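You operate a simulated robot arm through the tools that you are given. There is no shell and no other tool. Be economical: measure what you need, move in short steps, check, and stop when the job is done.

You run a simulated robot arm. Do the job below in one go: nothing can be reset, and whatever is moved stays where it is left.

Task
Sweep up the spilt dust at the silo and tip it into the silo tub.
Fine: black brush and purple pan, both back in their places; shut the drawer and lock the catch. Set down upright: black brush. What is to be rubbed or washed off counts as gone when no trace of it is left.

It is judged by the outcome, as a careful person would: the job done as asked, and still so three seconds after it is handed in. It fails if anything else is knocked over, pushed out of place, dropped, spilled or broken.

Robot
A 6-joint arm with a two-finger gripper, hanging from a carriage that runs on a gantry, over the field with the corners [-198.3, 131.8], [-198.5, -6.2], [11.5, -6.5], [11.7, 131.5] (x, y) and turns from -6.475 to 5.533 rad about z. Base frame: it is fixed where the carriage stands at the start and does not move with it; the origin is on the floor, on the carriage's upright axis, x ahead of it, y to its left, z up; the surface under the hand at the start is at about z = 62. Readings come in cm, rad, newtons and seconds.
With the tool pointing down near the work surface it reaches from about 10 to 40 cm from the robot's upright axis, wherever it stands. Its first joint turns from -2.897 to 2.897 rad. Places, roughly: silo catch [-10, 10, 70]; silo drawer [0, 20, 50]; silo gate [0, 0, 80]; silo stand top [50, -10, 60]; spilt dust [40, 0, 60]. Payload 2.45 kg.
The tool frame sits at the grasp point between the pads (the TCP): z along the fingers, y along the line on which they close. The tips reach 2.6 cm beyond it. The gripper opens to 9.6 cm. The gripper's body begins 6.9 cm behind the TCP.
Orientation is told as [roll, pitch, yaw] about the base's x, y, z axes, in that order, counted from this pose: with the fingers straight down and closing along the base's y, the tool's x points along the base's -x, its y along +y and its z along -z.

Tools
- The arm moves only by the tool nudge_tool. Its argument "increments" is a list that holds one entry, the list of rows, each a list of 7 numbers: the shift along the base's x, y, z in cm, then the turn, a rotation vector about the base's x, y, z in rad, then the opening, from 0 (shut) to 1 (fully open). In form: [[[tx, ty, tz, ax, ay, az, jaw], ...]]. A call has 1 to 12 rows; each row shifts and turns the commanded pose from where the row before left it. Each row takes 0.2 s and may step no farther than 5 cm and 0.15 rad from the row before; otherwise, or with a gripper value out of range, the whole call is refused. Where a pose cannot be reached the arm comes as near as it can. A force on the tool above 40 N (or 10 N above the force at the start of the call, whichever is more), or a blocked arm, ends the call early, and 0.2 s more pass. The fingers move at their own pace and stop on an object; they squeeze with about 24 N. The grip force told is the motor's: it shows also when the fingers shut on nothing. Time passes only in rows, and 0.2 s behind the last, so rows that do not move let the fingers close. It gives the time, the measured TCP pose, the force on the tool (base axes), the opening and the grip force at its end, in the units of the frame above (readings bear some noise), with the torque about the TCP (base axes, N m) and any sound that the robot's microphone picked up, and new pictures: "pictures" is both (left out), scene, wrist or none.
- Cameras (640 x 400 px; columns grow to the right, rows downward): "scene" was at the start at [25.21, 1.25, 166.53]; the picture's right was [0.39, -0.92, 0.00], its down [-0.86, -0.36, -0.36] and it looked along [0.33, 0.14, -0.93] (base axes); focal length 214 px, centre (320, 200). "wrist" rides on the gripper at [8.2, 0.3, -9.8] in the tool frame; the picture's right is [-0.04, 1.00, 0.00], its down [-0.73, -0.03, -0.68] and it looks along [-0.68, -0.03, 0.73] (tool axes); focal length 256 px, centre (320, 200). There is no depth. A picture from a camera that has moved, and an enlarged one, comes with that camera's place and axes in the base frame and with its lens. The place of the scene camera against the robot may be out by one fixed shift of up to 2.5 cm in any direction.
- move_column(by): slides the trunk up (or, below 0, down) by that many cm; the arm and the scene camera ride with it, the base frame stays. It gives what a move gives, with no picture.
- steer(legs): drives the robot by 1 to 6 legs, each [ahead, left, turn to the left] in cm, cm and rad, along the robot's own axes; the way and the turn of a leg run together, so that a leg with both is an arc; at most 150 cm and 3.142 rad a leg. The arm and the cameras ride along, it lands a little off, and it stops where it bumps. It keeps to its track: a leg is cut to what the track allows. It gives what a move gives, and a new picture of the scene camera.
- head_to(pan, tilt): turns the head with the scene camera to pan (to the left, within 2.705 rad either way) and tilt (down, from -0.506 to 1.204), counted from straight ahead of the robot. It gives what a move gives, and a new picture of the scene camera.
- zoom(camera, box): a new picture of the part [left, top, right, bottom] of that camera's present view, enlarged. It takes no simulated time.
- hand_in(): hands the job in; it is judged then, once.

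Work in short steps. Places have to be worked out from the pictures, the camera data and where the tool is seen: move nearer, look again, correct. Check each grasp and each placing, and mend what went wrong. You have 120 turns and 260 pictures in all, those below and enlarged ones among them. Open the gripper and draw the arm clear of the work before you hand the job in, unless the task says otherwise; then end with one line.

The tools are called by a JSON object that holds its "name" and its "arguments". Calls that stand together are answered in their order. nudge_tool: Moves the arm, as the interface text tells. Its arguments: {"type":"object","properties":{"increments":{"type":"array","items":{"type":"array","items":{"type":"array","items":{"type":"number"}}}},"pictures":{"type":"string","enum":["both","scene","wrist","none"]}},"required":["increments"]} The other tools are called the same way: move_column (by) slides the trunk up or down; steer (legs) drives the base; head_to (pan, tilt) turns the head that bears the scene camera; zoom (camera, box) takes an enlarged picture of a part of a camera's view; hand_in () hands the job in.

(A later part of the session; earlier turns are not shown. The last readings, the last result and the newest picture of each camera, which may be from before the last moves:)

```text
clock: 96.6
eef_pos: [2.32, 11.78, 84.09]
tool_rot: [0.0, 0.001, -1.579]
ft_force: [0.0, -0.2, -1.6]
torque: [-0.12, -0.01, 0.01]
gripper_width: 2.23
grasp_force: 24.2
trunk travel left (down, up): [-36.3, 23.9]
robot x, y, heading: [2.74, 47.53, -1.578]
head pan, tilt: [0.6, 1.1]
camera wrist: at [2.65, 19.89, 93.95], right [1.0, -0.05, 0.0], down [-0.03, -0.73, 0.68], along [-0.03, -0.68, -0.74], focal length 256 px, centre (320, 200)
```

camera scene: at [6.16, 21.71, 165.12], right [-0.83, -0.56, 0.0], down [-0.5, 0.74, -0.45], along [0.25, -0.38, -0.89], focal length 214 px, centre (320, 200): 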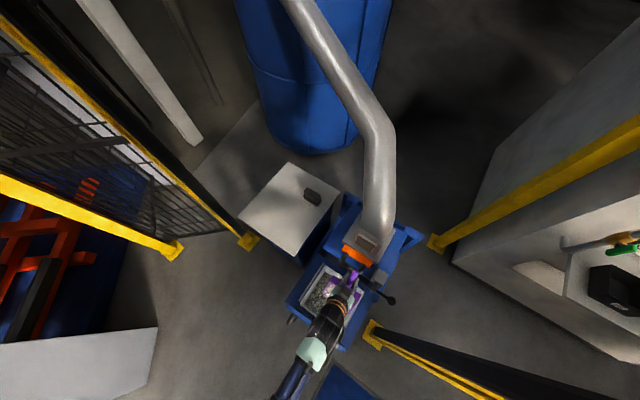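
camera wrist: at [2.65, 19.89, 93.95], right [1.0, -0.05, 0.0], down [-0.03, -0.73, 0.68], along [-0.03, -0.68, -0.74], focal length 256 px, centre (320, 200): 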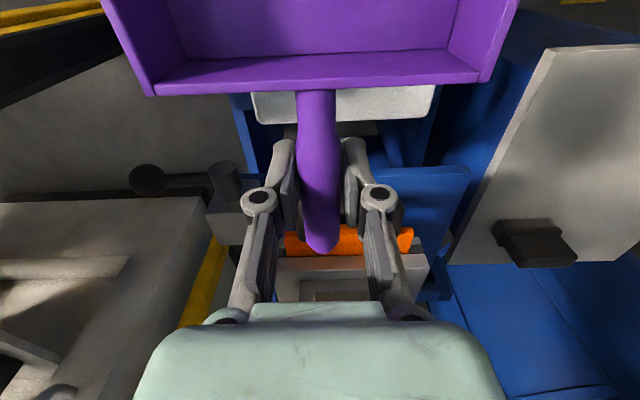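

Still held the same way. I reverse the route: +x, turn back to heading 0.

{"name": "steer", "arguments": {"legs": [[0, 8.3, 0], [0, 0, 0.8], [0, 0, 0.785]]}}

{"name": "nudge_tool", "arguments": {"increments": [[[0, 0, 0, 0, 0, 0.15, 0], [0, 0, 0, 0, 0, 0.15, 0], [0, 0, 0, 0, 0, 0.15, 0], [0, 0, 0, 0, 0, 0.15, 0], [0, 0, 0, 0, 0, 0.15, 0], [0, 0, 0, 0, 0, 0.15, 0], [0, 0, 0, 0, 0, 0.15, 0], [0, 0, 0, 0, 0, 0.15, 0], [0, 0, 0, 0, 0, 0.15, 0], [0, 0, 0, 0, 0, 0.15, 0], [0, 0, 0, 0, 0, 0.06, 0]]], "pictures": "none"}}

```text
clock: 101.9
eef_pos: [47.26, 48.52, 84.03]
tool_rot: [0.0, 0.002, 0.022]
ft_force: [-1.5, 1.1, -1.3]
torque: [0.01, -0.14, 0.05]
gripper_width: 2.25
grasp_force: 23.4
trunk travel left (down, up): [-36.3, 23.9]
robot x, y, heading: [11.25, 47.98, 0.027]
head pan, tilt: [0.6, 1.1]
camera scene: at [36.29, 51.05, 165.12], right [0.58, -0.81, 0.0], down [-0.72, -0.52, -0.45], along [0.37, 0.27, -0.89], focal length 214 px, centre (320, 200)
```

scene: 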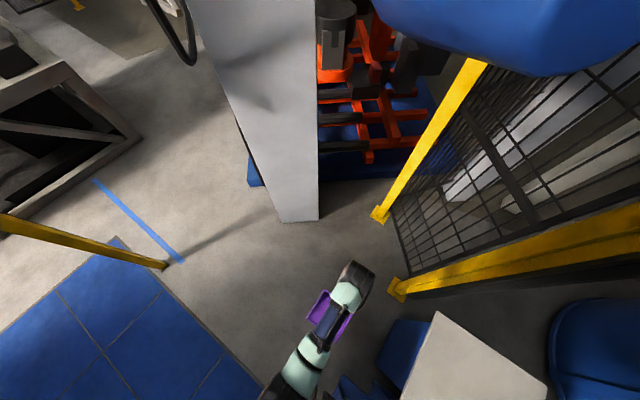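

```text
clock: 104.3
eef_pos: [47.23, 48.53, 84.01]
tool_rot: [0.002, -0.001, 1.583]
ft_force: [0.3, 0.5, -1.6]
torque: [0.13, 0.01, 0.02]
gripper_width: 2.22
grasp_force: 24.0
trunk travel left (down, up): [-36.3, 23.9]
robot x, y, heading: [11.53, 48.11, 0.024]
head pan, tilt: [0.6, 1.1]
```

I drive back to -y with a small heading correction.

{"name": "steer", "arguments": {"legs": [[-0.5, -38, -0.013]]}}

{"name": "nudge_tool", "arguments": {"increments": [[[0, 0, 0, 0, 0, 0, 0]]], "pictures": "wrist"}}

```text
clock: 106.7
eef_pos: [47.15, 9.91, 83.9]
tool_rot: [0.001, -0.001, 1.562]
ft_force: [0.8, -0.1, -0.8]
torque: [0.11, -0.03, 0.02]
gripper_width: 2.25
grasp_force: 24.0
trunk travel left (down, up): [-36.3, 23.9]
robot x, y, heading: [11.08, 9.89, 0.007]
head pan, tilt: [0.6, 1.1]
camera scene: at [36.4, 12.62, 165.12], right [0.57, -0.82, 0.0], down [-0.73, -0.51, -0.45], along [0.37, 0.26, -0.89], focal length 214 px, centre (320, 200)
```

scene: 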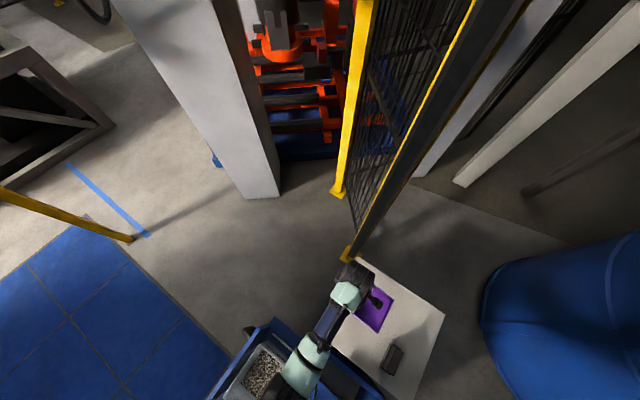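

```text
clock: 107.1
eef_pos: [47.22, 9.99, 83.96]
tool_rot: [0.002, -0.001, 1.562]
ft_force: [0.1, 0.6, -0.4]
torque: [0.12, -0.01, 0.0]
gripper_width: 2.21
grasp_force: 24.2
trunk travel left (down, up): [-36.3, 23.9]
robot x, y, heading: [11.27, 10.2, 0.001]
head pan, tilt: [0.6, 1.1]
camera wrist: at [46.86, 1.78, 93.87], right [-1.0, 0.05, 0.0], down [0.04, 0.73, 0.68], along [0.03, 0.68, -0.73], focal length 256 px, centre (320, 200)
```

wrist: 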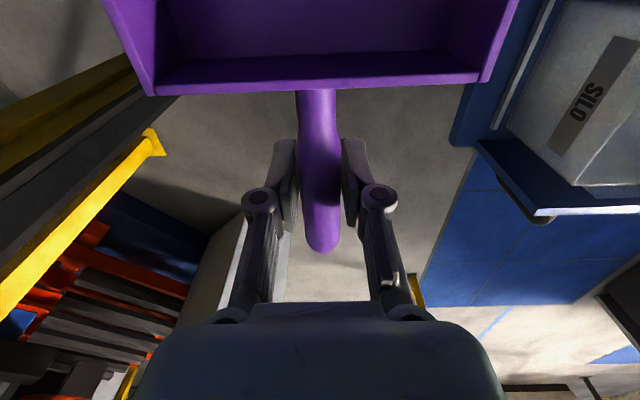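

Trunk down 6, then reverse the lift, stopping 1 cm above.

{"name": "move_column", "arguments": {"by": -6}}

{"name": "nudge_tool", "arguments": {"increments": [[[1.5, 0, -2, 0, 0, 0.009, 0], [1.5, 0, -2, 0, 0, 0, 0], [1.2, 0, -2, 0, 0, 0, 0], [0.2, 0, -2, 0, 0, 0, 0], [0, 0, -2, 0, 0, 0, 0], [0, 0, -2, 0, 0, 0, 0], [0, 0, 0, 0, 0, 0, 0]]], "pictures": "both"}}

```text
clock: 108.1
eef_pos: [47.39, 9.93, 77.95]
tool_rot: [0.002, -0.001, 1.562]
ft_force: [-0.4, -0.2, -1.4]
torque: [0.16, 0.01, 0.0]
gripper_width: 2.25
grasp_force: 24.0
trunk travel left (down, up): [-30.3, 29.9]
robot x, y, heading: [11.25, 9.64, 0.002]
head pan, tilt: [0.6, 1.1]
```

```text
clock: 109.7
eef_pos: [51.92, 9.95, 65.94]
tool_rot: [-0.001, 0.0, 1.57]
ft_force: [-0.1, 0.0, -1.3]
torque: [0.16, 0.02, -0.01]
gripper_width: 2.24
grasp_force: 23.9
trunk travel left (down, up): [-30.3, 29.9]
robot x, y, heading: [10.89, 9.99, 0.004]
head pan, tilt: [0.6, 1.1]
camera scene: at [36.4, 12.62, 159.12], right [0.57, -0.82, 0.0], down [-0.73, -0.51, -0.45], along [0.37, 0.26, -0.89], focal length 214 px, centre (320, 200)
camera wrist: at [51.43, 1.94, 75.87], right [-1.0, 0.04, 0.0], down [0.03, 0.73, 0.68], along [0.03, 0.68, -0.73], focal length 256 px, centre (320, 200)
```

scene: 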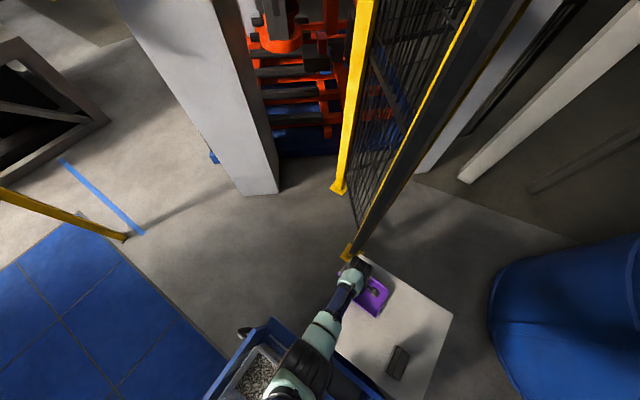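
wrist: 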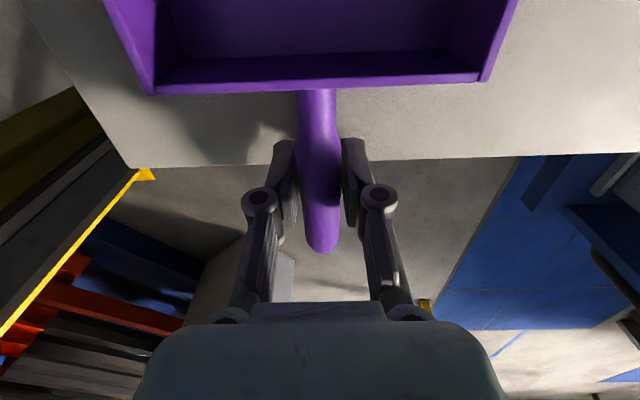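

Position matches within about 3 mm. I make a small correction and lower onto the stand.

{"name": "nudge_tool", "arguments": {"increments": [[[-0.15, -0.15, -0.6, 0, 0, 0, 0], [0, 0, -0.4, 0, 0, 0, 0], [0, 0, -0.2, 0, 0, 0, 0], [0, 0, -0.1, 0, 0, 0, 0]]], "pictures": "wrist"}}

```text
clock: 110.7
eef_pos: [51.64, 9.75, 64.77]
tool_rot: [0.001, -0.001, 1.571]
ft_force: [0.4, 0.0, 6.7]
torque: [-0.44, -0.01, -0.03]
gripper_width: 2.28
grasp_force: 24.3
trunk travel left (down, up): [-30.3, 29.9]
robot x, y, heading: [11.28, 10.05, 0.005]
head pan, tilt: [0.6, 1.1]
camera wrist: at [51.31, 1.65, 74.66], right [-1.0, 0.04, 0.0], down [0.03, 0.73, 0.68], along [0.03, 0.68, -0.73], focal length 256 px, centre (320, 200)
```

wrist: 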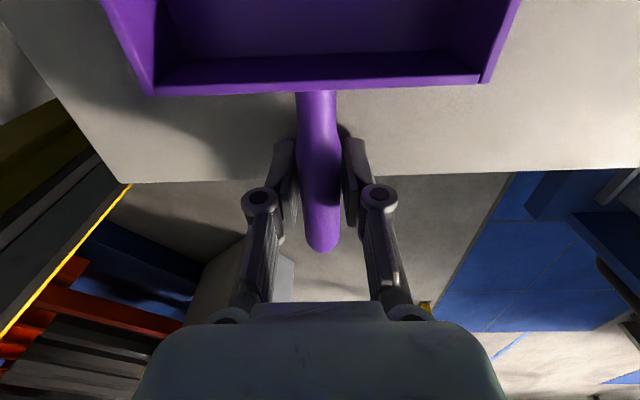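

The picture matches the original grasp view (the table corner within 2 px). I release and rise.

{"name": "nudge_tool", "arguments": {"increments": [[[0, 0, 0, 0, 0, 0, 0.4], [0, 0, 0, 0, 0, 0, 0.5], [0, 0, 0, 0, 0, 0, 0.5], [0, 0, 2, 0, 0, 0, 0.5], [0, 0, 4, 0, 0, 0, 0.5], [-1, 0, 4, 0, 0, 0, 0.5]]], "pictures": "wrist"}}

{"name": "move_column", "arguments": {"by": 8}}

```text
clock: 112.1
eef_pos: [50.38, 9.65, 74.61]
tool_rot: [0.003, 0.002, 1.571]
ft_force: [0.8, -1.1, 0.7]
torque: [0.01, 0.03, 0.0]
gripper_width: 4.79
grasp_force: 0.0
trunk travel left (down, up): [-30.3, 29.9]
robot x, y, heading: [11.09, 9.86, 0.003]
head pan, tilt: [0.6, 1.1]
camera wrist: at [50.09, 1.54, 84.55], right [-1.0, 0.04, 0.0], down [0.03, 0.73, 0.68], along [0.03, 0.68, -0.73], focal length 256 px, centre (320, 200)
```

wrist: 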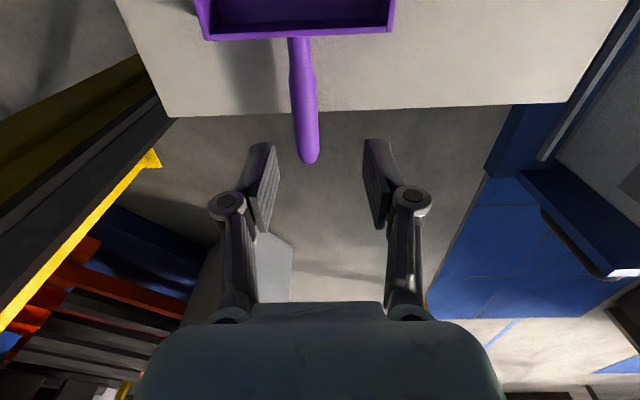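

```text
clock: 113.2
eef_pos: [50.39, 9.72, 82.74]
tool_rot: [0.001, 0.002, 1.569]
ft_force: [1.4, -0.9, 0.6]
torque: [0.02, 0.02, 0.01]
gripper_width: 4.79
grasp_force: 0.0
trunk travel left (down, up): [-38.3, 21.9]
robot x, y, heading: [11.16, 10.12, 0.006]
head pan, tilt: [0.6, 1.1]
```

The pan sits in its place. Now the drawer: I drive to +y, turn the wrist back and close the fingers, then face -y.

{"name": "steer", "arguments": {"legs": [[0, 42, 0]]}}

{"name": "nudge_tool", "arguments": {"increments": [[[-1, 0, 0, 0, 0, -0.15, 0], [-1, 0, 0, 0, 0, -0.15, 0], [-1, 0, 0, 0, 0, -0.15, 0], [-1, 0, 0, 0, 0, -0.15, 0], [-1, 0, 0, 0, 0, -0.15, 0], [-1, 0, 0, 0, 0, -0.15, 0], [-1, 0, 0, 0, 0, -0.15, 0], [-1, 0, 0, 0, 0, -0.15, 0], [-1, 0, 0, 0, 0, -0.15, 0], [-1, 0, 0, 0, 0, -0.15, 0], [0, 0, 0, 0, 0, -0.07, 0]]], "pictures": "none"}}

{"name": "steer", "arguments": {"legs": [[0, 0, -1.575], [0, -8, 0]]}}

{"name": "head_to", "arguments": {"pan": 0.5, "tilt": 1.0}}

```text
clock: 115.8
eef_pos: [50.39, 50.99, 82.59]
tool_rot: [0.001, 0.001, 1.568]
ft_force: [-0.4, 0.2, -0.1]
torque: [0.0, 0.01, 0.02]
gripper_width: 4.79
grasp_force: 0.1
trunk travel left (down, up): [-38.3, 21.9]
robot x, y, heading: [10.85, 51.32, 0.004]
head pan, tilt: [0.6, 1.1]
camera scene: at [36.32, 54.01, 167.12], right [0.57, -0.82, 0.0], down [-0.73, -0.5, -0.45], along [0.37, 0.26, -0.89], focal length 214 px, centre (320, 200)
```

scene: 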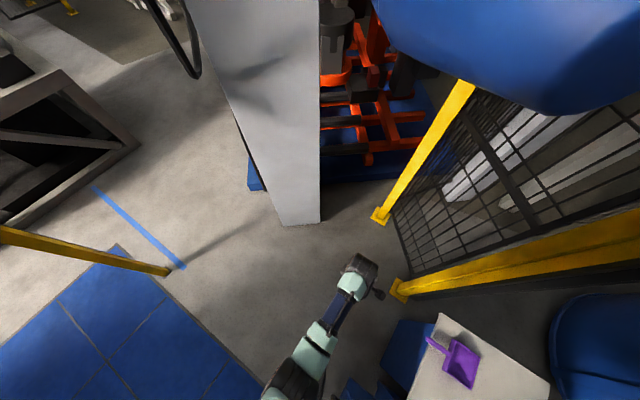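

```text
clock: 118.2
eef_pos: [40.49, 51.14, 82.68]
tool_rot: [0.002, 0.002, -0.003]
ft_force: [-0.9, 0.0, 0.5]
torque: [0.02, 0.0, 0.0]
gripper_width: 0.0
grasp_force: 24.6
trunk travel left (down, up): [-38.3, 21.9]
robot x, y, heading: [11.41, 51.35, -0.007]
head pan, tilt: [0.6, 1.1]
```

```text
clock: 123.2
eef_pos: [0.73, 22.67, 82.54]
tool_rot: [0.001, 0.0, -1.643]
ft_force: [-0.6, -0.6, -0.8]
torque: [0.0, 0.02, 0.01]
gripper_width: 0.0
grasp_force: 24.1
trunk travel left (down, up): [-38.3, 21.9]
robot x, y, heading: [3.28, 51.72, -1.645]
head pan, tilt: [0.6, 1.1]
camera scene: at [5.0, 25.59, 167.12], right [-0.86, -0.5, 0.0], down [-0.45, 0.77, -0.45], along [0.23, -0.39, -0.89], focal length 214 px, centre (320, 200)
```

scene: 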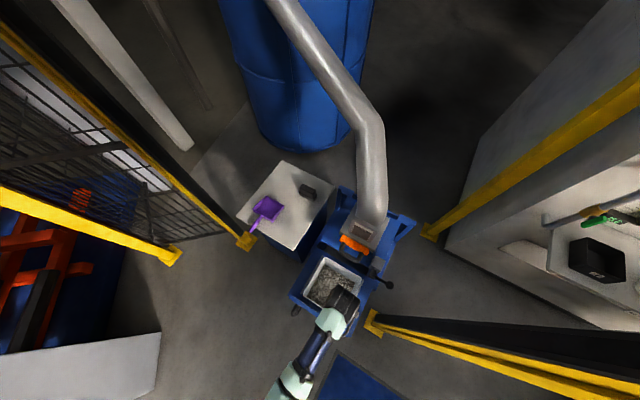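

```text
clock: 123.9
eef_pos: [0.71, 22.74, 82.59]
tool_rot: [0.002, 0.0, -1.643]
ft_force: [0.4, 0.2, 0.7]
torque: [-0.02, 0.03, -0.02]
gripper_width: 0.0
grasp_force: 24.1
trunk travel left (down, up): [-38.3, 21.9]
robot x, y, heading: [3.16, 51.7, -1.644]
head pan, tilt: [0.499, 1.0]
camera scene: at [4.7, 24.71, 167.78], right [-0.91, -0.42, 0.0], down [-0.35, 0.77, -0.54], along [0.22, -0.49, -0.84], focal length 214 px, centre (320, 200)
```

scene: 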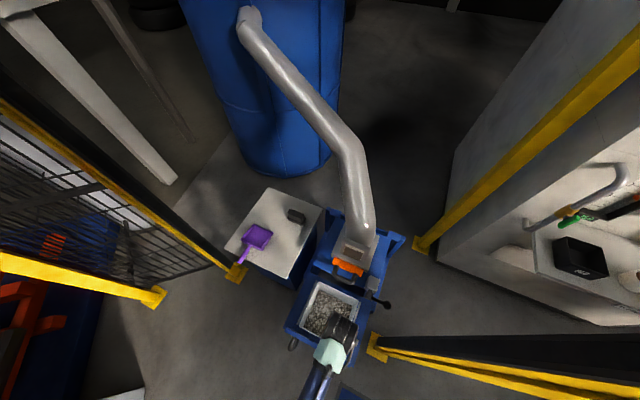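

I correct the heading, back away 12 cm, and look at the drawer front through the wrist camera.

{"name": "steer", "arguments": {"legs": [[-12, 0.5, 0.073]]}}

{"name": "nudge_tool", "arguments": {"increments": [[[0, 0, 0, 0, 0, 0, 0]]], "pictures": "wrist"}}

{"name": "zoom", "arguments": {"camera": "scene", "box": [260, 180, 420, 300]}}

```text
clock: 125.2
eef_pos: [3.84, 34.7, 82.59]
tool_rot: [0.002, 0.001, -1.574]
ft_force: [0.5, -0.4, -0.4]
torque: [0.02, 0.0, -0.01]
gripper_width: 0.0
grasp_force: 24.1
trunk travel left (down, up): [-38.3, 21.9]
robot x, y, heading: [4.06, 64.15, -1.574]
head pan, tilt: [0.499, 1.0]
camera scene: at [7.5, 37.03, 167.78], right [-0.88, -0.48, 0.0], down [-0.4, 0.74, -0.54], along [0.26, -0.47, -0.84], focal length 214 px, centre (320, 200)
```

scene: 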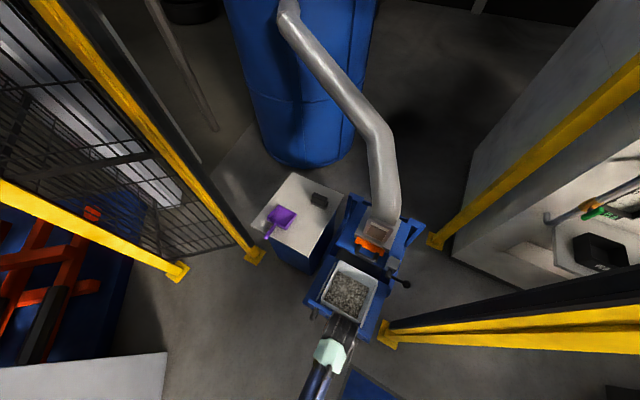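

```text
clock: 125.5
eef_pos: [3.79, 34.65, 82.51]
tool_rot: [0.003, 0.0, -1.572]
ft_force: [-0.1, 0.1, 1.2]
torque: [0.01, -0.02, 0.02]
gripper_width: 0.01
grasp_force: 24.2
trunk travel left (down, up): [-38.3, 21.9]
robot x, y, heading: [4.27, 64.13, -1.569]
head pan, tilt: [0.499, 1.0]
camera wrist: at [4.07, 42.87, 92.48], right [1.0, -0.04, 0.0], down [-0.03, -0.73, 0.68], along [-0.03, -0.68, -0.73], focal length 256 px, centre (320, 200)
```

wrist: 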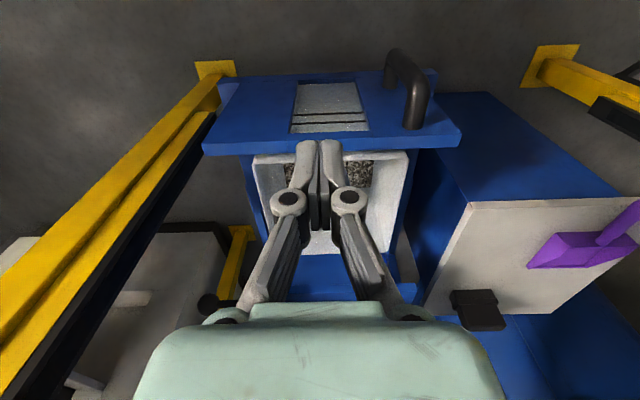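

```text
3.33 times, centred on (340, 240) of scene
camera zoom: at [7.5, 37.03, 167.79], right [-0.88, -0.48, 0.0], down [-0.4, 0.74, -0.54], along [0.26, -0.47, -0.84], focal length 715 px, centre (253, 67)
```

zoom: 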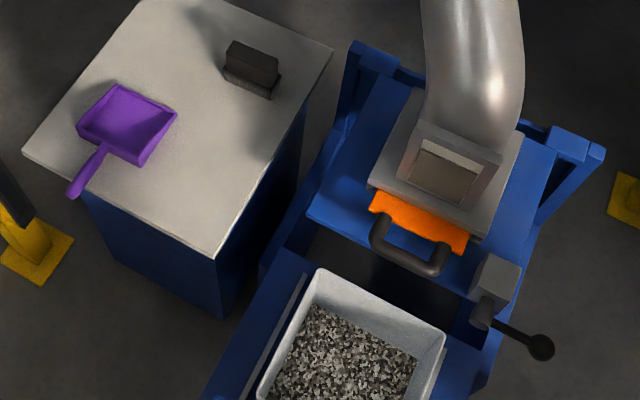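

The drawer front spans about z 39–64 with its centre at x≈3–4, and the pull bar is at x≈17. I lower the closed fingers in front of the panel to z≈57, then push towards -y.

{"name": "nudge_tool", "arguments": {"increments": [[[0, 0, -4.5, 0, 0, 0, 0], [-0.3, 0, -4.5, 0, 0, 0, 0], [-0.3, 0, -4.5, 0, 0, 0, 0], [0, 0, -4.5, 0, 0, 0, 0], [0, 0, -4.5, 0, 0, 0, 0], [0, 0, -2.5, 0, 0, 0, 0]]], "pictures": "both"}}

```text
clock: 127.0
eef_pos: [3.29, 36.07, 60.72]
tool_rot: [0.003, -0.003, -1.571]
ft_force: [1.0, -0.3, 0.2]
torque: [0.06, 0.02, -0.02]
gripper_width: 0.0
grasp_force: 23.9
out of reach, approached as far as the arm can: row 5, 6
trunk travel left (down, up): [-38.3, 21.9]
robot x, y, heading: [4.0, 64.13, -1.574]
head pan, tilt: [0.499, 1.0]
camera scene: at [7.5, 37.02, 167.8], right [-0.88, -0.48, 0.0], down [-0.4, 0.74, -0.54], along [0.26, -0.47, -0.84], focal length 214 px, centre (320, 200)
camera wrist: at [3.6, 44.26, 70.68], right [1.0, -0.04, 0.0], down [-0.03, -0.73, 0.68], along [-0.03, -0.68, -0.73], focal length 256 px, centre (320, 200)
```

scene: 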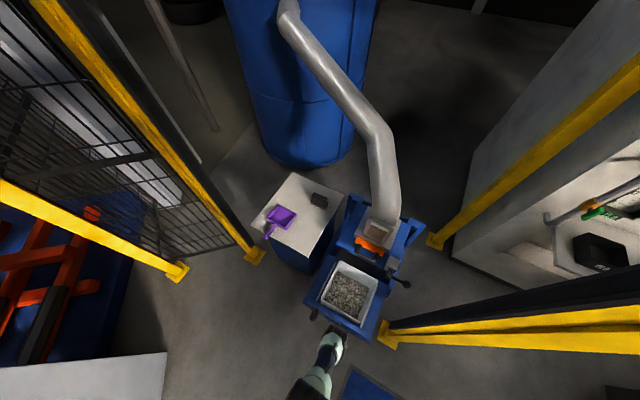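
wrist: 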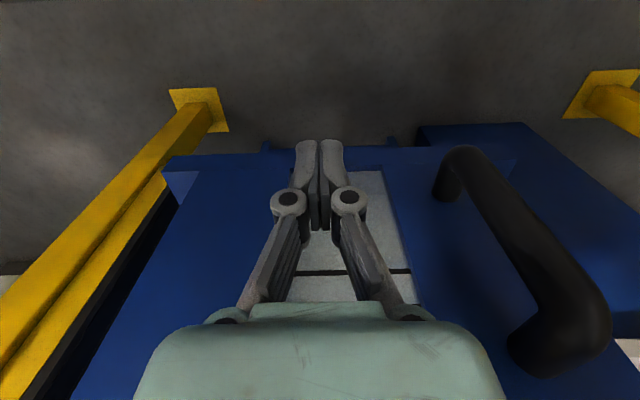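

I raise the tool 8 and lower the trunk 14 for better reach.

{"name": "nudge_tool", "arguments": {"increments": [[[0, 0, 4, 0, 0, 0, 0], [0, 0, 4, 0, 0, 0, 0]]], "pictures": "none"}}

{"name": "move_column", "arguments": {"by": -14}}

{"name": "nudge_tool", "arguments": {"increments": [[[0, -2, 0, 0, 0, 0, 0], [0, -2, 0, 0, 0, 0, 0]]], "pictures": "both"}}

```text
clock: 127.5
eef_pos: [3.13, 36.45, 68.8]
tool_rot: [0.002, 0.003, -1.573]
ft_force: [0.9, -0.7, 0.8]
torque: [0.02, 0.0, 0.0]
gripper_width: 0.01
grasp_force: 23.9
trunk travel left (down, up): [-38.3, 21.9]
robot x, y, heading: [4.26, 64.19, -1.569]
head pan, tilt: [0.499, 1.0]
```

```text
clock: 129.2
eef_pos: [3.21, 36.16, 54.73]
tool_rot: [0.001, 0.0, -1.574]
ft_force: [-0.5, 0.8, -0.9]
torque: [0.02, 0.01, 0.01]
gripper_width: 0.02
grasp_force: 24.2
trunk travel left (down, up): [-24.3, 35.9]
robot x, y, heading: [3.97, 64.17, -1.567]
head pan, tilt: [0.499, 1.0]
```

```text
clock: 129.8
eef_pos: [3.09, 32.1, 54.77]
tool_rot: [0.002, -0.001, -1.572]
ft_force: [0.3, -0.7, -0.6]
torque: [0.04, -0.04, -0.01]
gripper_width: 0.0
grasp_force: 24.1
trunk travel left (down, up): [-24.3, 35.9]
robot x, y, heading: [4.16, 64.01, -1.573]
head pan, tilt: [0.499, 1.0]
camera scene: at [7.49, 36.99, 153.8], right [-0.88, -0.48, 0.0], down [-0.4, 0.74, -0.54], along [0.26, -0.47, -0.84], focal length 214 px, centre (320, 200)
camera wrist: at [3.44, 40.28, 64.67], right [1.0, -0.04, 0.0], down [-0.03, -0.73, 0.68], along [-0.03, -0.68, -0.73], focal length 256 px, centre (320, 200)
```

scene: 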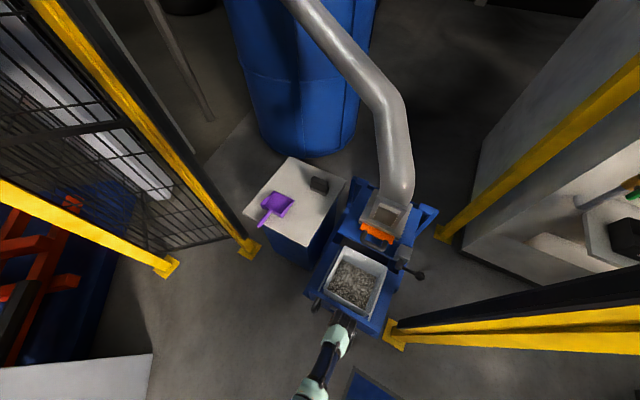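
wrist: 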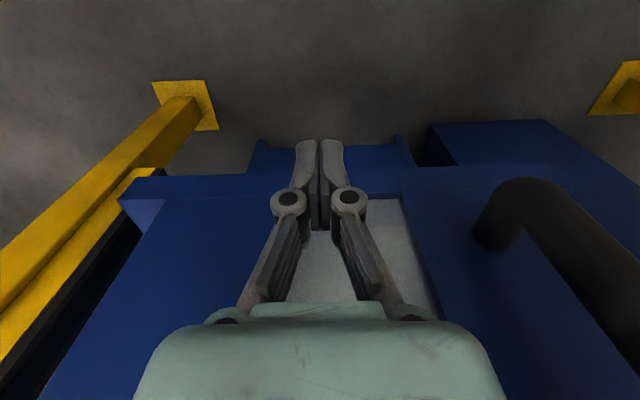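

The middle shows an inset plate, so I shift to the solid blue part at x≈-4 and push towards -y with force checks.

{"name": "nudge_tool", "arguments": {"increments": [[[-3.5, 0, 0, 0, 0, 0, 0], [-3.5, 0, 0, 0, 0, 0, 0], [0, -2, 0, 0, 0, 0, 0], [0, -1.5, 0, 0, 0, 0, 0], [0, -1, 0, 0, 0, 0, 0], [0, -1, 0, 0, 0, 0, 0], [0, -1, 0, 0, 0, 0, 0]]], "pictures": "wrist"}}

```text
clock: 131.4
eef_pos: [-3.68, 25.52, 54.8]
tool_rot: [0.0, -0.002, -1.573]
ft_force: [0.5, 0.0, -0.7]
torque: [0.0, 0.0, 0.01]
gripper_width: 0.01
grasp_force: 23.6
trunk travel left (down, up): [-24.3, 35.9]
robot x, y, heading: [4.31, 63.76, -1.571]
head pan, tilt: [0.499, 1.0]
camera wrist: at [-3.47, 33.82, 64.64], right [1.0, -0.04, 0.0], down [-0.03, -0.73, 0.68], along [-0.03, -0.68, -0.73], focal length 256 px, centre (320, 200)
```

wrist: 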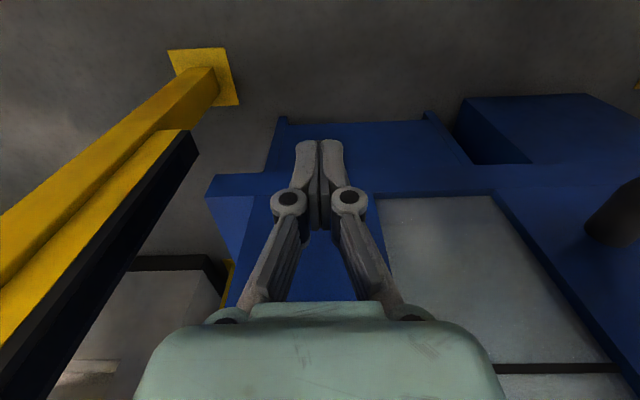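

No contact yet; I continue.

{"name": "nudge_tool", "arguments": {"increments": [[[0, -1, 0, 0, 0, 0, 0], [0, -1, 0, 0, 0, 0, 0], [0, -1, 0, 0, 0, 0, 0], [0, -1, 0, 0, 0, 0, 0]]], "pictures": "both"}}

```text
clock: 132.4
eef_pos: [-3.66, 22.7, 56.01]
tool_rot: [0.002, 0.001, -1.572]
ft_force: [0.1, 2.0, -1.2]
torque: [-0.21, 0.06, 0.03]
gripper_width: 0.02
grasp_force: 24.0
out of reach, approached as far as the arm can: row 3, 4
trunk travel left (down, up): [-24.3, 35.9]
robot x, y, heading: [3.99, 63.94, -1.568]
head pan, tilt: [0.499, 1.0]
camera scene: at [7.5, 37.06, 153.77], right [-0.88, -0.48, 0.0], down [-0.4, 0.74, -0.54], along [0.26, -0.47, -0.84], focal length 214 px, centre (320, 200)
camera wrist: at [-3.41, 30.85, 65.87], right [1.0, -0.04, 0.0], down [-0.03, -0.73, 0.68], along [-0.03, -0.68, -0.73], focal length 256 px, centre (320, 200)
```

scene: 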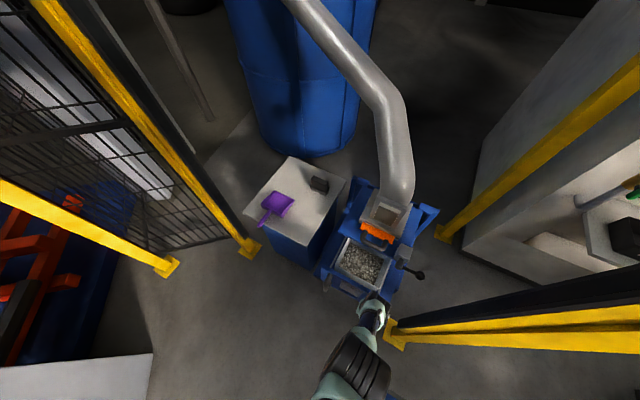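
wrist: 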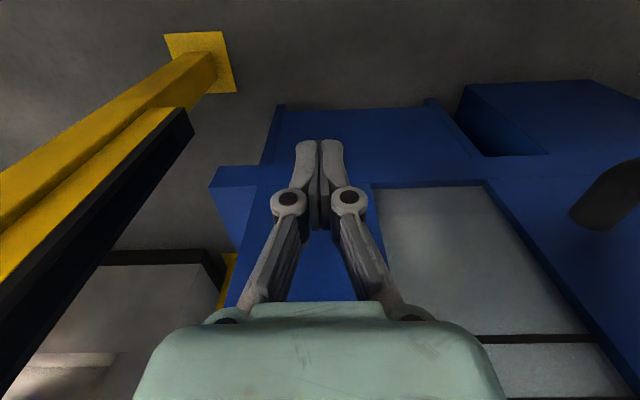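

It is in contact and pushing easily (2 N). I push on by driving the carriage forward 10 cm.

{"name": "steer", "arguments": {"legs": [[10, 0, 0]]}}

```text
clock: 133.6
eef_pos: [-3.68, 12.6, 56.0]
tool_rot: [0.0, 0.0, -1.573]
ft_force: [0.0, -1.0, 0.2]
torque: [0.02, 0.01, 0.02]
gripper_width: 0.0
grasp_force: 23.8
trunk travel left (down, up): [-24.3, 35.9]
robot x, y, heading: [4.29, 54.06, -1.567]
head pan, tilt: [0.499, 1.0]
camera scene: at [7.5, 26.91, 153.8], right [-0.88, -0.48, 0.0], down [-0.4, 0.74, -0.54], along [0.26, -0.47, -0.84], focal length 214 px, centre (320, 200)
```

scene: 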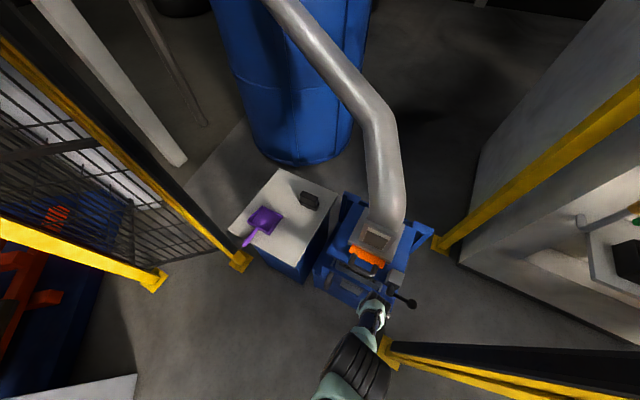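

I check clearances around the catch and gate handle.

{"name": "zoom", "arguments": {"camera": "scene", "box": [300, 180, 440, 330]}}

{"name": "zoom", "arguments": {"camera": "wrist", "box": [0, 0, 640, 400]}}

```text
2.67 times, centred on (370, 255) of scene
camera zoom: at [7.5, 26.91, 153.8], right [-0.88, -0.48, 0.0], down [-0.4, 0.74, -0.54], along [0.26, -0.47, -0.84], focal length 572 px, centre (187, 53)
```

zoom: 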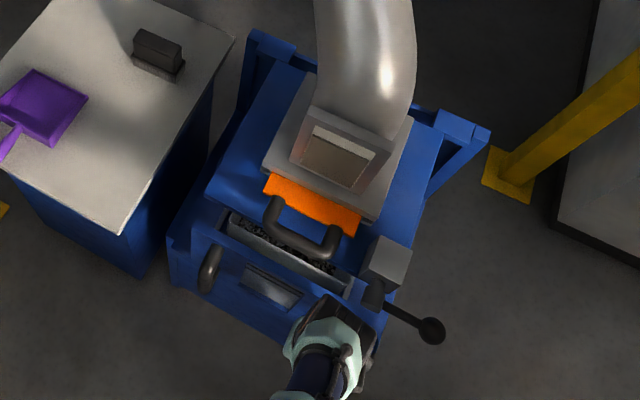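

```text
1.00 times, centred on (320, 200) of wrist (not enlarged: the box is as wide or as high as the picture)
camera zoom: at [-3.42, 20.62, 65.89], right [1.0, -0.04, 0.0], down [-0.03, -0.73, 0.68], along [-0.03, -0.68, -0.73], focal length 256 px, centre (320, 200)
```

zoom: 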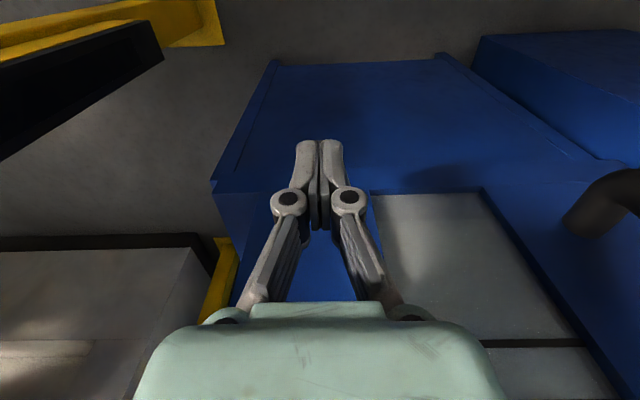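

The drawer has about 6–8 cm left, but an upright hand could hit the catch or gate handle. I back off, tilt the fingers forward 0.75 rad and keep pushing with the tips.

{"name": "nudge_tool", "arguments": {"increments": [[[0, 3, 0, 0, 0, 0, 0], [0.5, 2, 0, -0.15, 0, 0, 0], [0.5, 0, 0, -0.15, 0, 0, 0], [0, 0, 0, -0.15, 0, 0, 0], [0, 0, 0, -0.15, 0, 0, 0], [0, 0, 0, -0.15, 0, 0, 0]]], "pictures": "both"}}

```text
clock: 135.0
eef_pos: [-4.23, 14.28, 51.25]
tool_rot: [0.017, -0.689, -1.576]
ft_force: [0.0, -0.5, -0.5]
torque: [0.02, -0.04, 0.03]
gripper_width: 0.0
grasp_force: 23.8
out of reach, approached as far as the arm can: row 1, 2, 3, 4, 5, 6
trunk travel left (down, up): [-24.3, 35.9]
robot x, y, heading: [3.98, 53.63, -1.573]
head pan, tilt: [0.499, 1.0]
camera scene: at [7.45, 26.95, 153.78], right [-0.88, -0.48, 0.0], down [-0.4, 0.74, -0.54], along [0.26, -0.47, -0.84], focal length 214 px, centre (320, 200)
camera wrist: at [-4.01, 26.83, 53.92], right [1.0, -0.02, 0.04], down [-0.04, -0.14, 0.99], along [-0.02, -0.99, -0.14], focal length 256 px, centre (320, 200)
```

scene: 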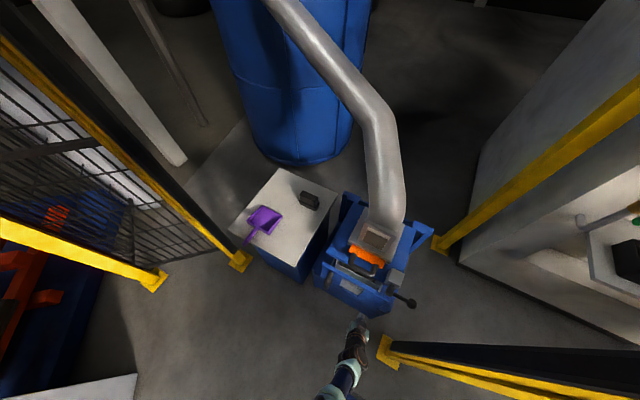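
wrist: 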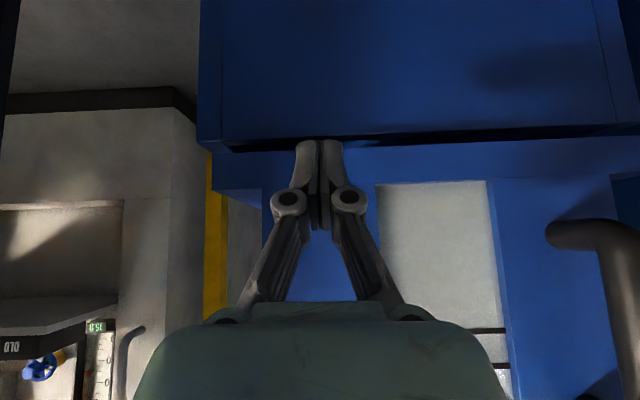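

The arm sagged to z 51 through its reach limit. I raise the trunk by 6 and check the pose.

{"name": "move_column", "arguments": {"by": 6}}

{"name": "nudge_tool", "arguments": {"increments": [[[0, 0, 0, 0, 0, 0, 0]]], "pictures": "both"}}

```text
clock: 136.0
eef_pos: [-4.06, 14.13, 57.36]
tool_rot: [0.017, -0.688, -1.576]
ft_force: [0.0, 0.5, -0.3]
torque: [0.02, 0.0, -0.02]
gripper_width: 0.0
grasp_force: 23.6
trunk travel left (down, up): [-30.3, 29.9]
robot x, y, heading: [4.35, 53.9, -1.571]
head pan, tilt: [0.499, 1.0]
```

```text
clock: 136.4
eef_pos: [-4.05, 14.14, 57.48]
tool_rot: [0.018, -0.688, -1.575]
ft_force: [0.2, 0.0, -0.1]
torque: [-0.02, -0.01, 0.01]
gripper_width: 0.0
grasp_force: 23.9
trunk travel left (down, up): [-30.3, 29.9]
robot x, y, heading: [4.13, 54.23, -1.574]
head pan, tilt: [0.499, 1.0]
camera scene: at [7.5, 26.94, 159.78], right [-0.88, -0.48, 0.0], down [-0.4, 0.74, -0.54], along [0.26, -0.47, -0.84], focal length 214 px, centre (320, 200)
camera wrist: at [-3.89, 26.8, 59.92], right [1.0, -0.02, 0.04], down [-0.04, -0.14, 0.99], along [-0.02, -0.99, -0.14], focal length 256 px, centre (320, 200)
```

scene: 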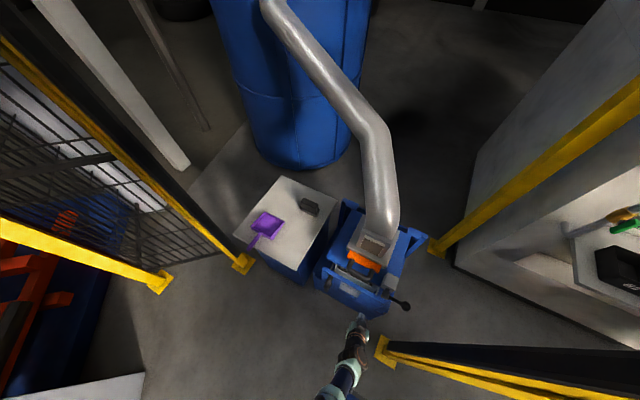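
wrist: 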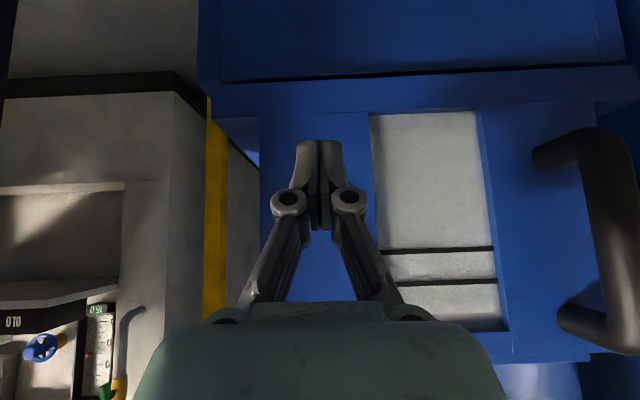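

The fingertips point at the blue panel. I drive forward 5 cm and check.

{"name": "steer", "arguments": {"legs": [[5, 0, 0]]}}

{"name": "zoom", "arguments": {"camera": "scene", "box": [300, 180, 440, 330]}}

```text
clock: 137.3
eef_pos: [-4.06, 9.15, 57.35]
tool_rot: [0.017, -0.688, -1.577]
ft_force: [-0.3, -0.2, 1.0]
torque: [0.01, 0.0, -0.01]
gripper_width: 0.0
grasp_force: 24.0
trunk travel left (down, up): [-30.3, 29.9]
robot x, y, heading: [3.96, 48.62, -1.572]
head pan, tilt: [0.499, 1.0]
camera scene: at [7.48, 21.85, 159.79], right [-0.88, -0.48, 0.0], down [-0.4, 0.74, -0.54], along [0.26, -0.47, -0.84], focal length 214 px, centre (320, 200)
```

scene: 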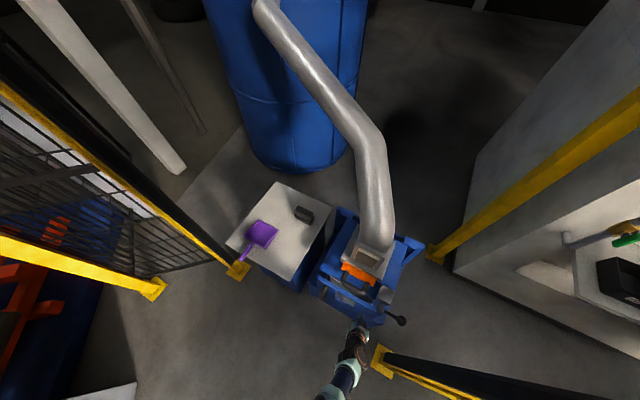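

```text
2.67 times, centred on (370, 255) of scene
camera zoom: at [7.48, 21.85, 159.79], right [-0.88, -0.48, 0.0], down [-0.4, 0.74, -0.54], along [0.26, -0.47, -0.84], focal length 572 px, centre (187, 53)
```

zoom: 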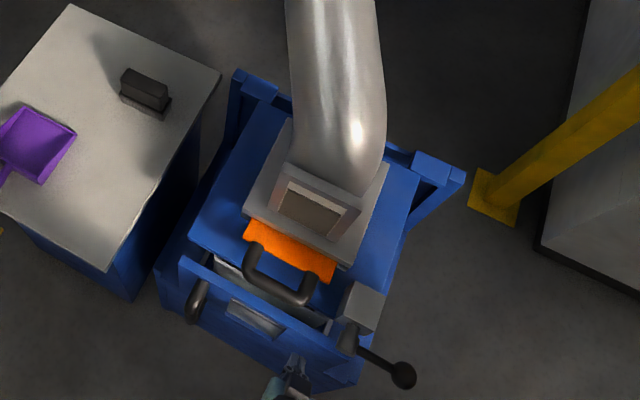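

About 4 cm left. I push 3 cm further.

{"name": "steer", "arguments": {"legs": [[3, 0, 0]]}}

{"name": "zoom", "arguments": {"camera": "scene", "box": [310, 190, 430, 320]}}

```text
clock: 138.1
eef_pos: [-4.04, 6.03, 57.48]
tool_rot: [0.017, -0.689, -1.574]
ft_force: [0.0, 0.0, 0.3]
torque: [0.04, 0.02, -0.01]
gripper_width: 0.01
grasp_force: 28.6
trunk travel left (down, up): [-30.3, 29.9]
robot x, y, heading: [4.28, 45.78, -1.569]
head pan, tilt: [0.499, 1.0]
camera scene: at [7.5, 18.81, 159.78], right [-0.88, -0.48, 0.0], down [-0.4, 0.74, -0.54], along [0.26, -0.47, -0.84], focal length 214 px, centre (320, 200)
```

scene: 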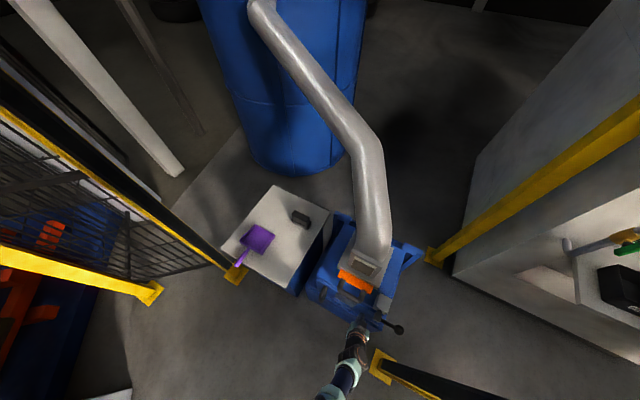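

```text
3.08 times, centred on (370, 255) of scene
camera zoom: at [7.5, 18.81, 159.78], right [-0.88, -0.48, 0.0], down [-0.4, 0.74, -0.54], along [0.26, -0.47, -0.84], focal length 660 px, centre (166, 31)
```

zoom: 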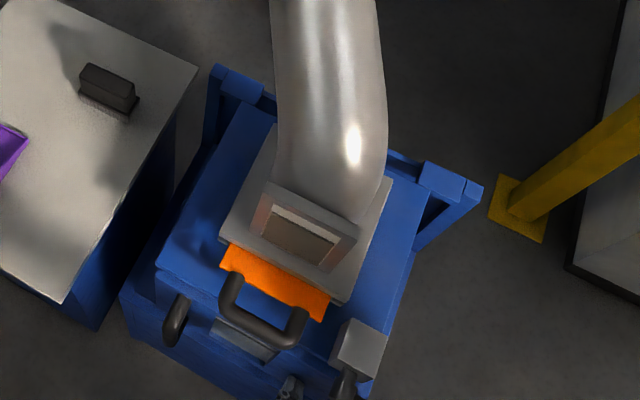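

Almost shut. I finish with small arm pushes, watching the force.

{"name": "nudge_tool", "arguments": {"increments": [[[0, -0.5, 0, 0, 0, 0, 0], [0, -0.5, 0, 0, 0, 0, 0], [0, -0.5, 0, 0, 0, 0, 0]]], "pictures": "wrist"}}

```text
clock: 138.9
eef_pos: [-4.03, 6.03, 57.39]
tool_rot: [0.019, -0.682, -1.576]
ft_force: [4.1, 17.1, -6.3]
torque: [0.39, -0.04, 0.06]
gripper_width: 0.59
grasp_force: 28.9
out of reach, approached as far as the arm can: row 3
trunk travel left (down, up): [-30.3, 29.9]
robot x, y, heading: [3.71, 45.68, -1.574]
head pan, tilt: [0.499, 1.0]
camera wrist: at [-3.89, 18.58, 60.0], right [1.0, -0.02, 0.04], down [-0.04, -0.14, 0.99], along [-0.02, -0.99, -0.14], focal length 256 px, centre (320, 200)
```

wrist: 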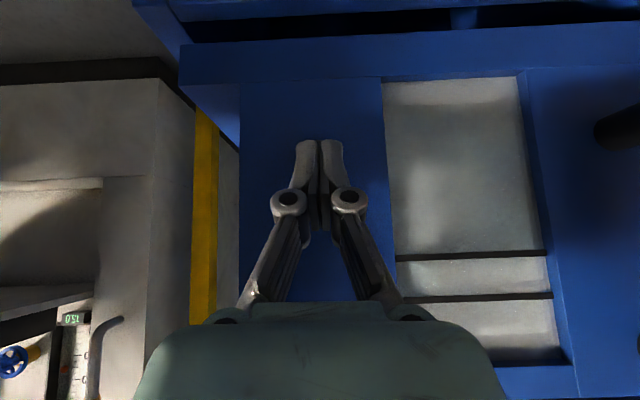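

17 N without movement suggests the drawer is at its stop. I push once a little harder to confirm.

{"name": "nudge_tool", "arguments": {"increments": [[[0, -0.3, 0, 0, 0, 0, 0], [0, -0.3, 0, 0, 0, 0, 0]]], "pictures": "none"}}

{"name": "steer", "arguments": {"legs": [[0.6, 0, 0]]}}

```text
clock: 139.5
eef_pos: [-4.12, 6.05, 57.58]
tool_rot: [0.02, -0.68, -1.574]
ft_force: [3.7, 24.7, -10.3]
torque: [0.55, -0.08, 0.09]
gripper_width: 0.61
grasp_force: 28.6
out of reach, approached as far as the arm can: row 2
trunk travel left (down, up): [-30.3, 29.9]
robot x, y, heading: [4.12, 45.52, -1.571]
head pan, tilt: [0.499, 1.0]
```

```text
clock: 140.3
eef_pos: [-4.14, 6.01, 57.28]
tool_rot: [0.021, -0.67, -1.576]
ft_force: [0.1, 11.2, -3.7]
torque: [0.24, -0.01, -0.03]
gripper_width: 0.62
grasp_force: 28.5
trunk travel left (down, up): [-30.3, 29.9]
robot x, y, heading: [4.16, 45.48, -1.568]
head pan, tilt: [0.499, 1.0]
stopped in leg 1: the force on the tool passed its limit at 46 N (the readings are from after the stop); the commanded pose is now the measured one
camera scene: at [7.5, 18.73, 159.72], right [-0.88, -0.48, 0.0], down [-0.4, 0.74, -0.54], along [0.26, -0.47, -0.84], focal length 214 px, centre (320, 200)
```

scene: 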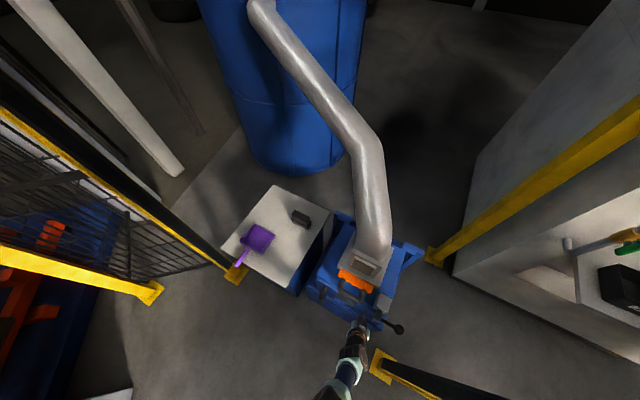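

A solid stop: the drawer is shut. I back off and view the catch from the front.

{"name": "steer", "arguments": {"legs": [[-10, 0, 0]]}}

{"name": "move_column", "arguments": {"by": 10}}

{"name": "nudge_tool", "arguments": {"increments": [[[-1, 1, 0, 0, 0, 0, 0], [-1, 1, 0, 0, 0, 0, 0]]], "pictures": "wrist"}}

{"name": "zoom", "arguments": {"camera": "scene", "box": [320, 200, 440, 330]}}

```text
clock: 141.5
eef_pos: [-4.1, 15.68, 57.6]
tool_rot: [0.019, -0.678, -1.574]
ft_force: [0.5, 0.1, 1.0]
torque: [-0.02, 0.0, 0.01]
gripper_width: 0.01
grasp_force: 28.5
trunk travel left (down, up): [-30.3, 29.9]
robot x, y, heading: [4.5, 55.72, -1.568]
head pan, tilt: [0.499, 1.0]
camera scene: at [7.54, 28.84, 159.78], right [-0.88, -0.48, 0.0], down [-0.4, 0.74, -0.54], along [0.26, -0.47, -0.84], focal length 214 px, centre (320, 200)
```

scene: 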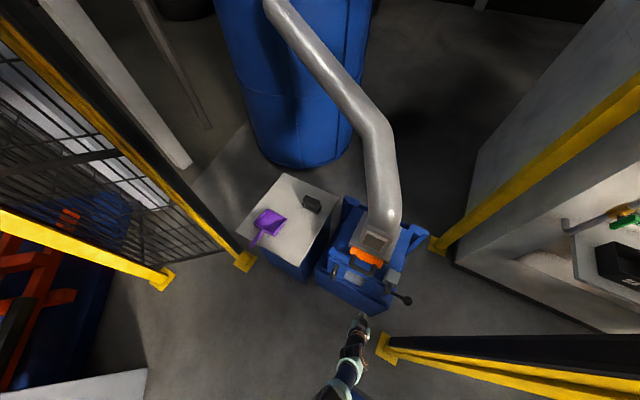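

```text
clock: 142.8
eef_pos: [-4.08, 15.59, 67.51]
tool_rot: [0.02, -0.677, -1.574]
ft_force: [0.0, 0.0, -0.6]
torque: [0.0, 0.0, 0.02]
gripper_width: 0.01
grasp_force: 28.5
trunk travel left (down, up): [-40.3, 19.9]
robot x, y, heading: [3.96, 56.12, -1.566]
head pan, tilt: [0.499, 1.0]
```

```text
clock: 143.4
eef_pos: [-6.05, 17.34, 67.47]
tool_rot: [0.019, -0.678, -1.575]
ft_force: [0.3, 0.2, -0.6]
torque: [-0.01, 0.03, -0.01]
gripper_width: 0.01
grasp_force: 29.2
trunk travel left (down, up): [-40.3, 19.9]
robot x, y, heading: [3.69, 55.97, -1.57]
head pan, tilt: [0.499, 1.0]
camera wrist: at [-5.96, 29.96, 69.94], right [1.0, -0.02, 0.04], down [-0.04, -0.15, 0.99], along [-0.02, -0.99, -0.15], focal length 256 px, centre (320, 200)
```

wrist: 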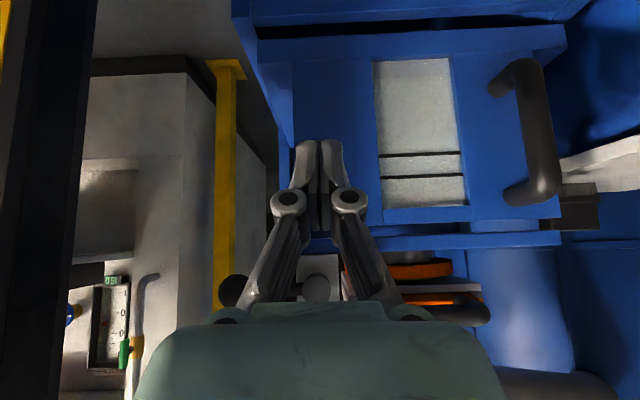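

```text
3.08 times, centred on (380, 265) of scene
camera zoom: at [7.54, 28.83, 169.78], right [-0.88, -0.48, 0.0], down [-0.4, 0.74, -0.54], along [0.26, -0.47, -0.84], focal length 660 px, centre (135, 0)
```

zoom: 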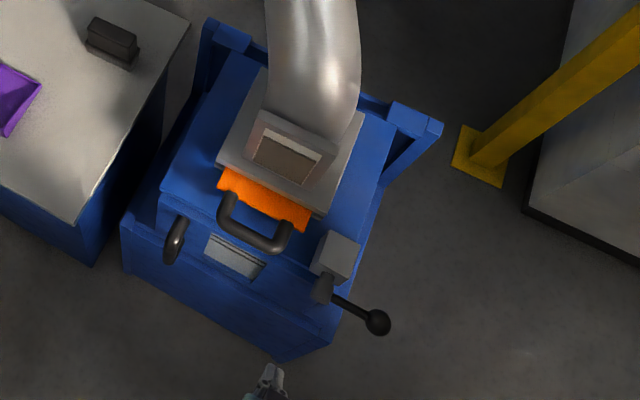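

The catch pivot is near (-7, 4–5, 74.5), the lever points to -x, and the ball is near (-15, ~5, 74). Turned down, the lever would bar the drawer front. I tilt the fingers nearly level, rise, and look closer.

{"name": "nudge_tool", "arguments": {"increments": [[[-1, 0, 4, -0.15, 0, 0, 0], [-1, 0, 4, -0.15, 0, 0, 0], [-1, 0, 4, -0.15, 0, 0, 0], [-1, 0, 3, 0, 0, 0, 0], [-2, 0, 0, 0, 0, 0, 0]]], "pictures": "both"}}

```text
clock: 144.6
eef_pos: [-10.22, 17.4, 76.05]
tool_rot: [0.024, -1.125, -1.582]
ft_force: [1.1, 0.3, 0.3]
torque: [-0.07, 0.03, -0.06]
gripper_width: 0.0
grasp_force: 28.2
out of reach, approached as far as the arm can: row 1, 2, 3, 4
trunk travel left (down, up): [-40.3, 19.9]
robot x, y, heading: [4.38, 56.1, -1.566]
head pan, tilt: [0.499, 1.0]
camera scene: at [7.52, 28.8, 169.79], right [-0.88, -0.48, 0.0], down [-0.4, 0.74, -0.54], along [0.26, -0.47, -0.84], focal length 214 px, centre (320, 200)
camera wrist: at [-10.01, 29.79, 73.1], right [1.0, 0.0, 0.05], down [-0.04, 0.3, 0.95], along [-0.02, -0.95, 0.3], focal length 256 px, centre (320, 200)
```

scene: 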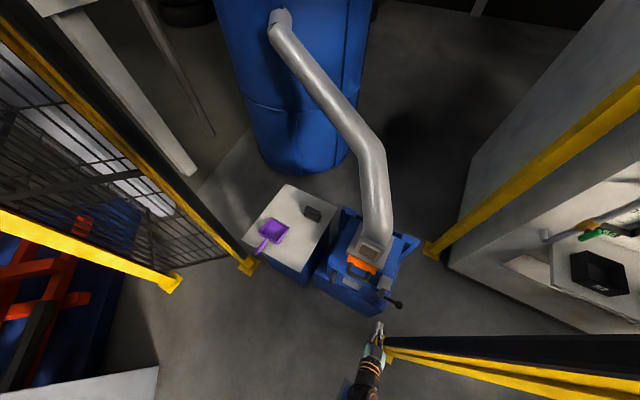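
wrist: 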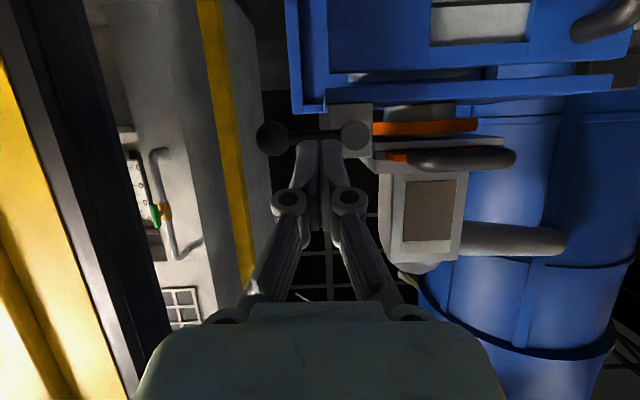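

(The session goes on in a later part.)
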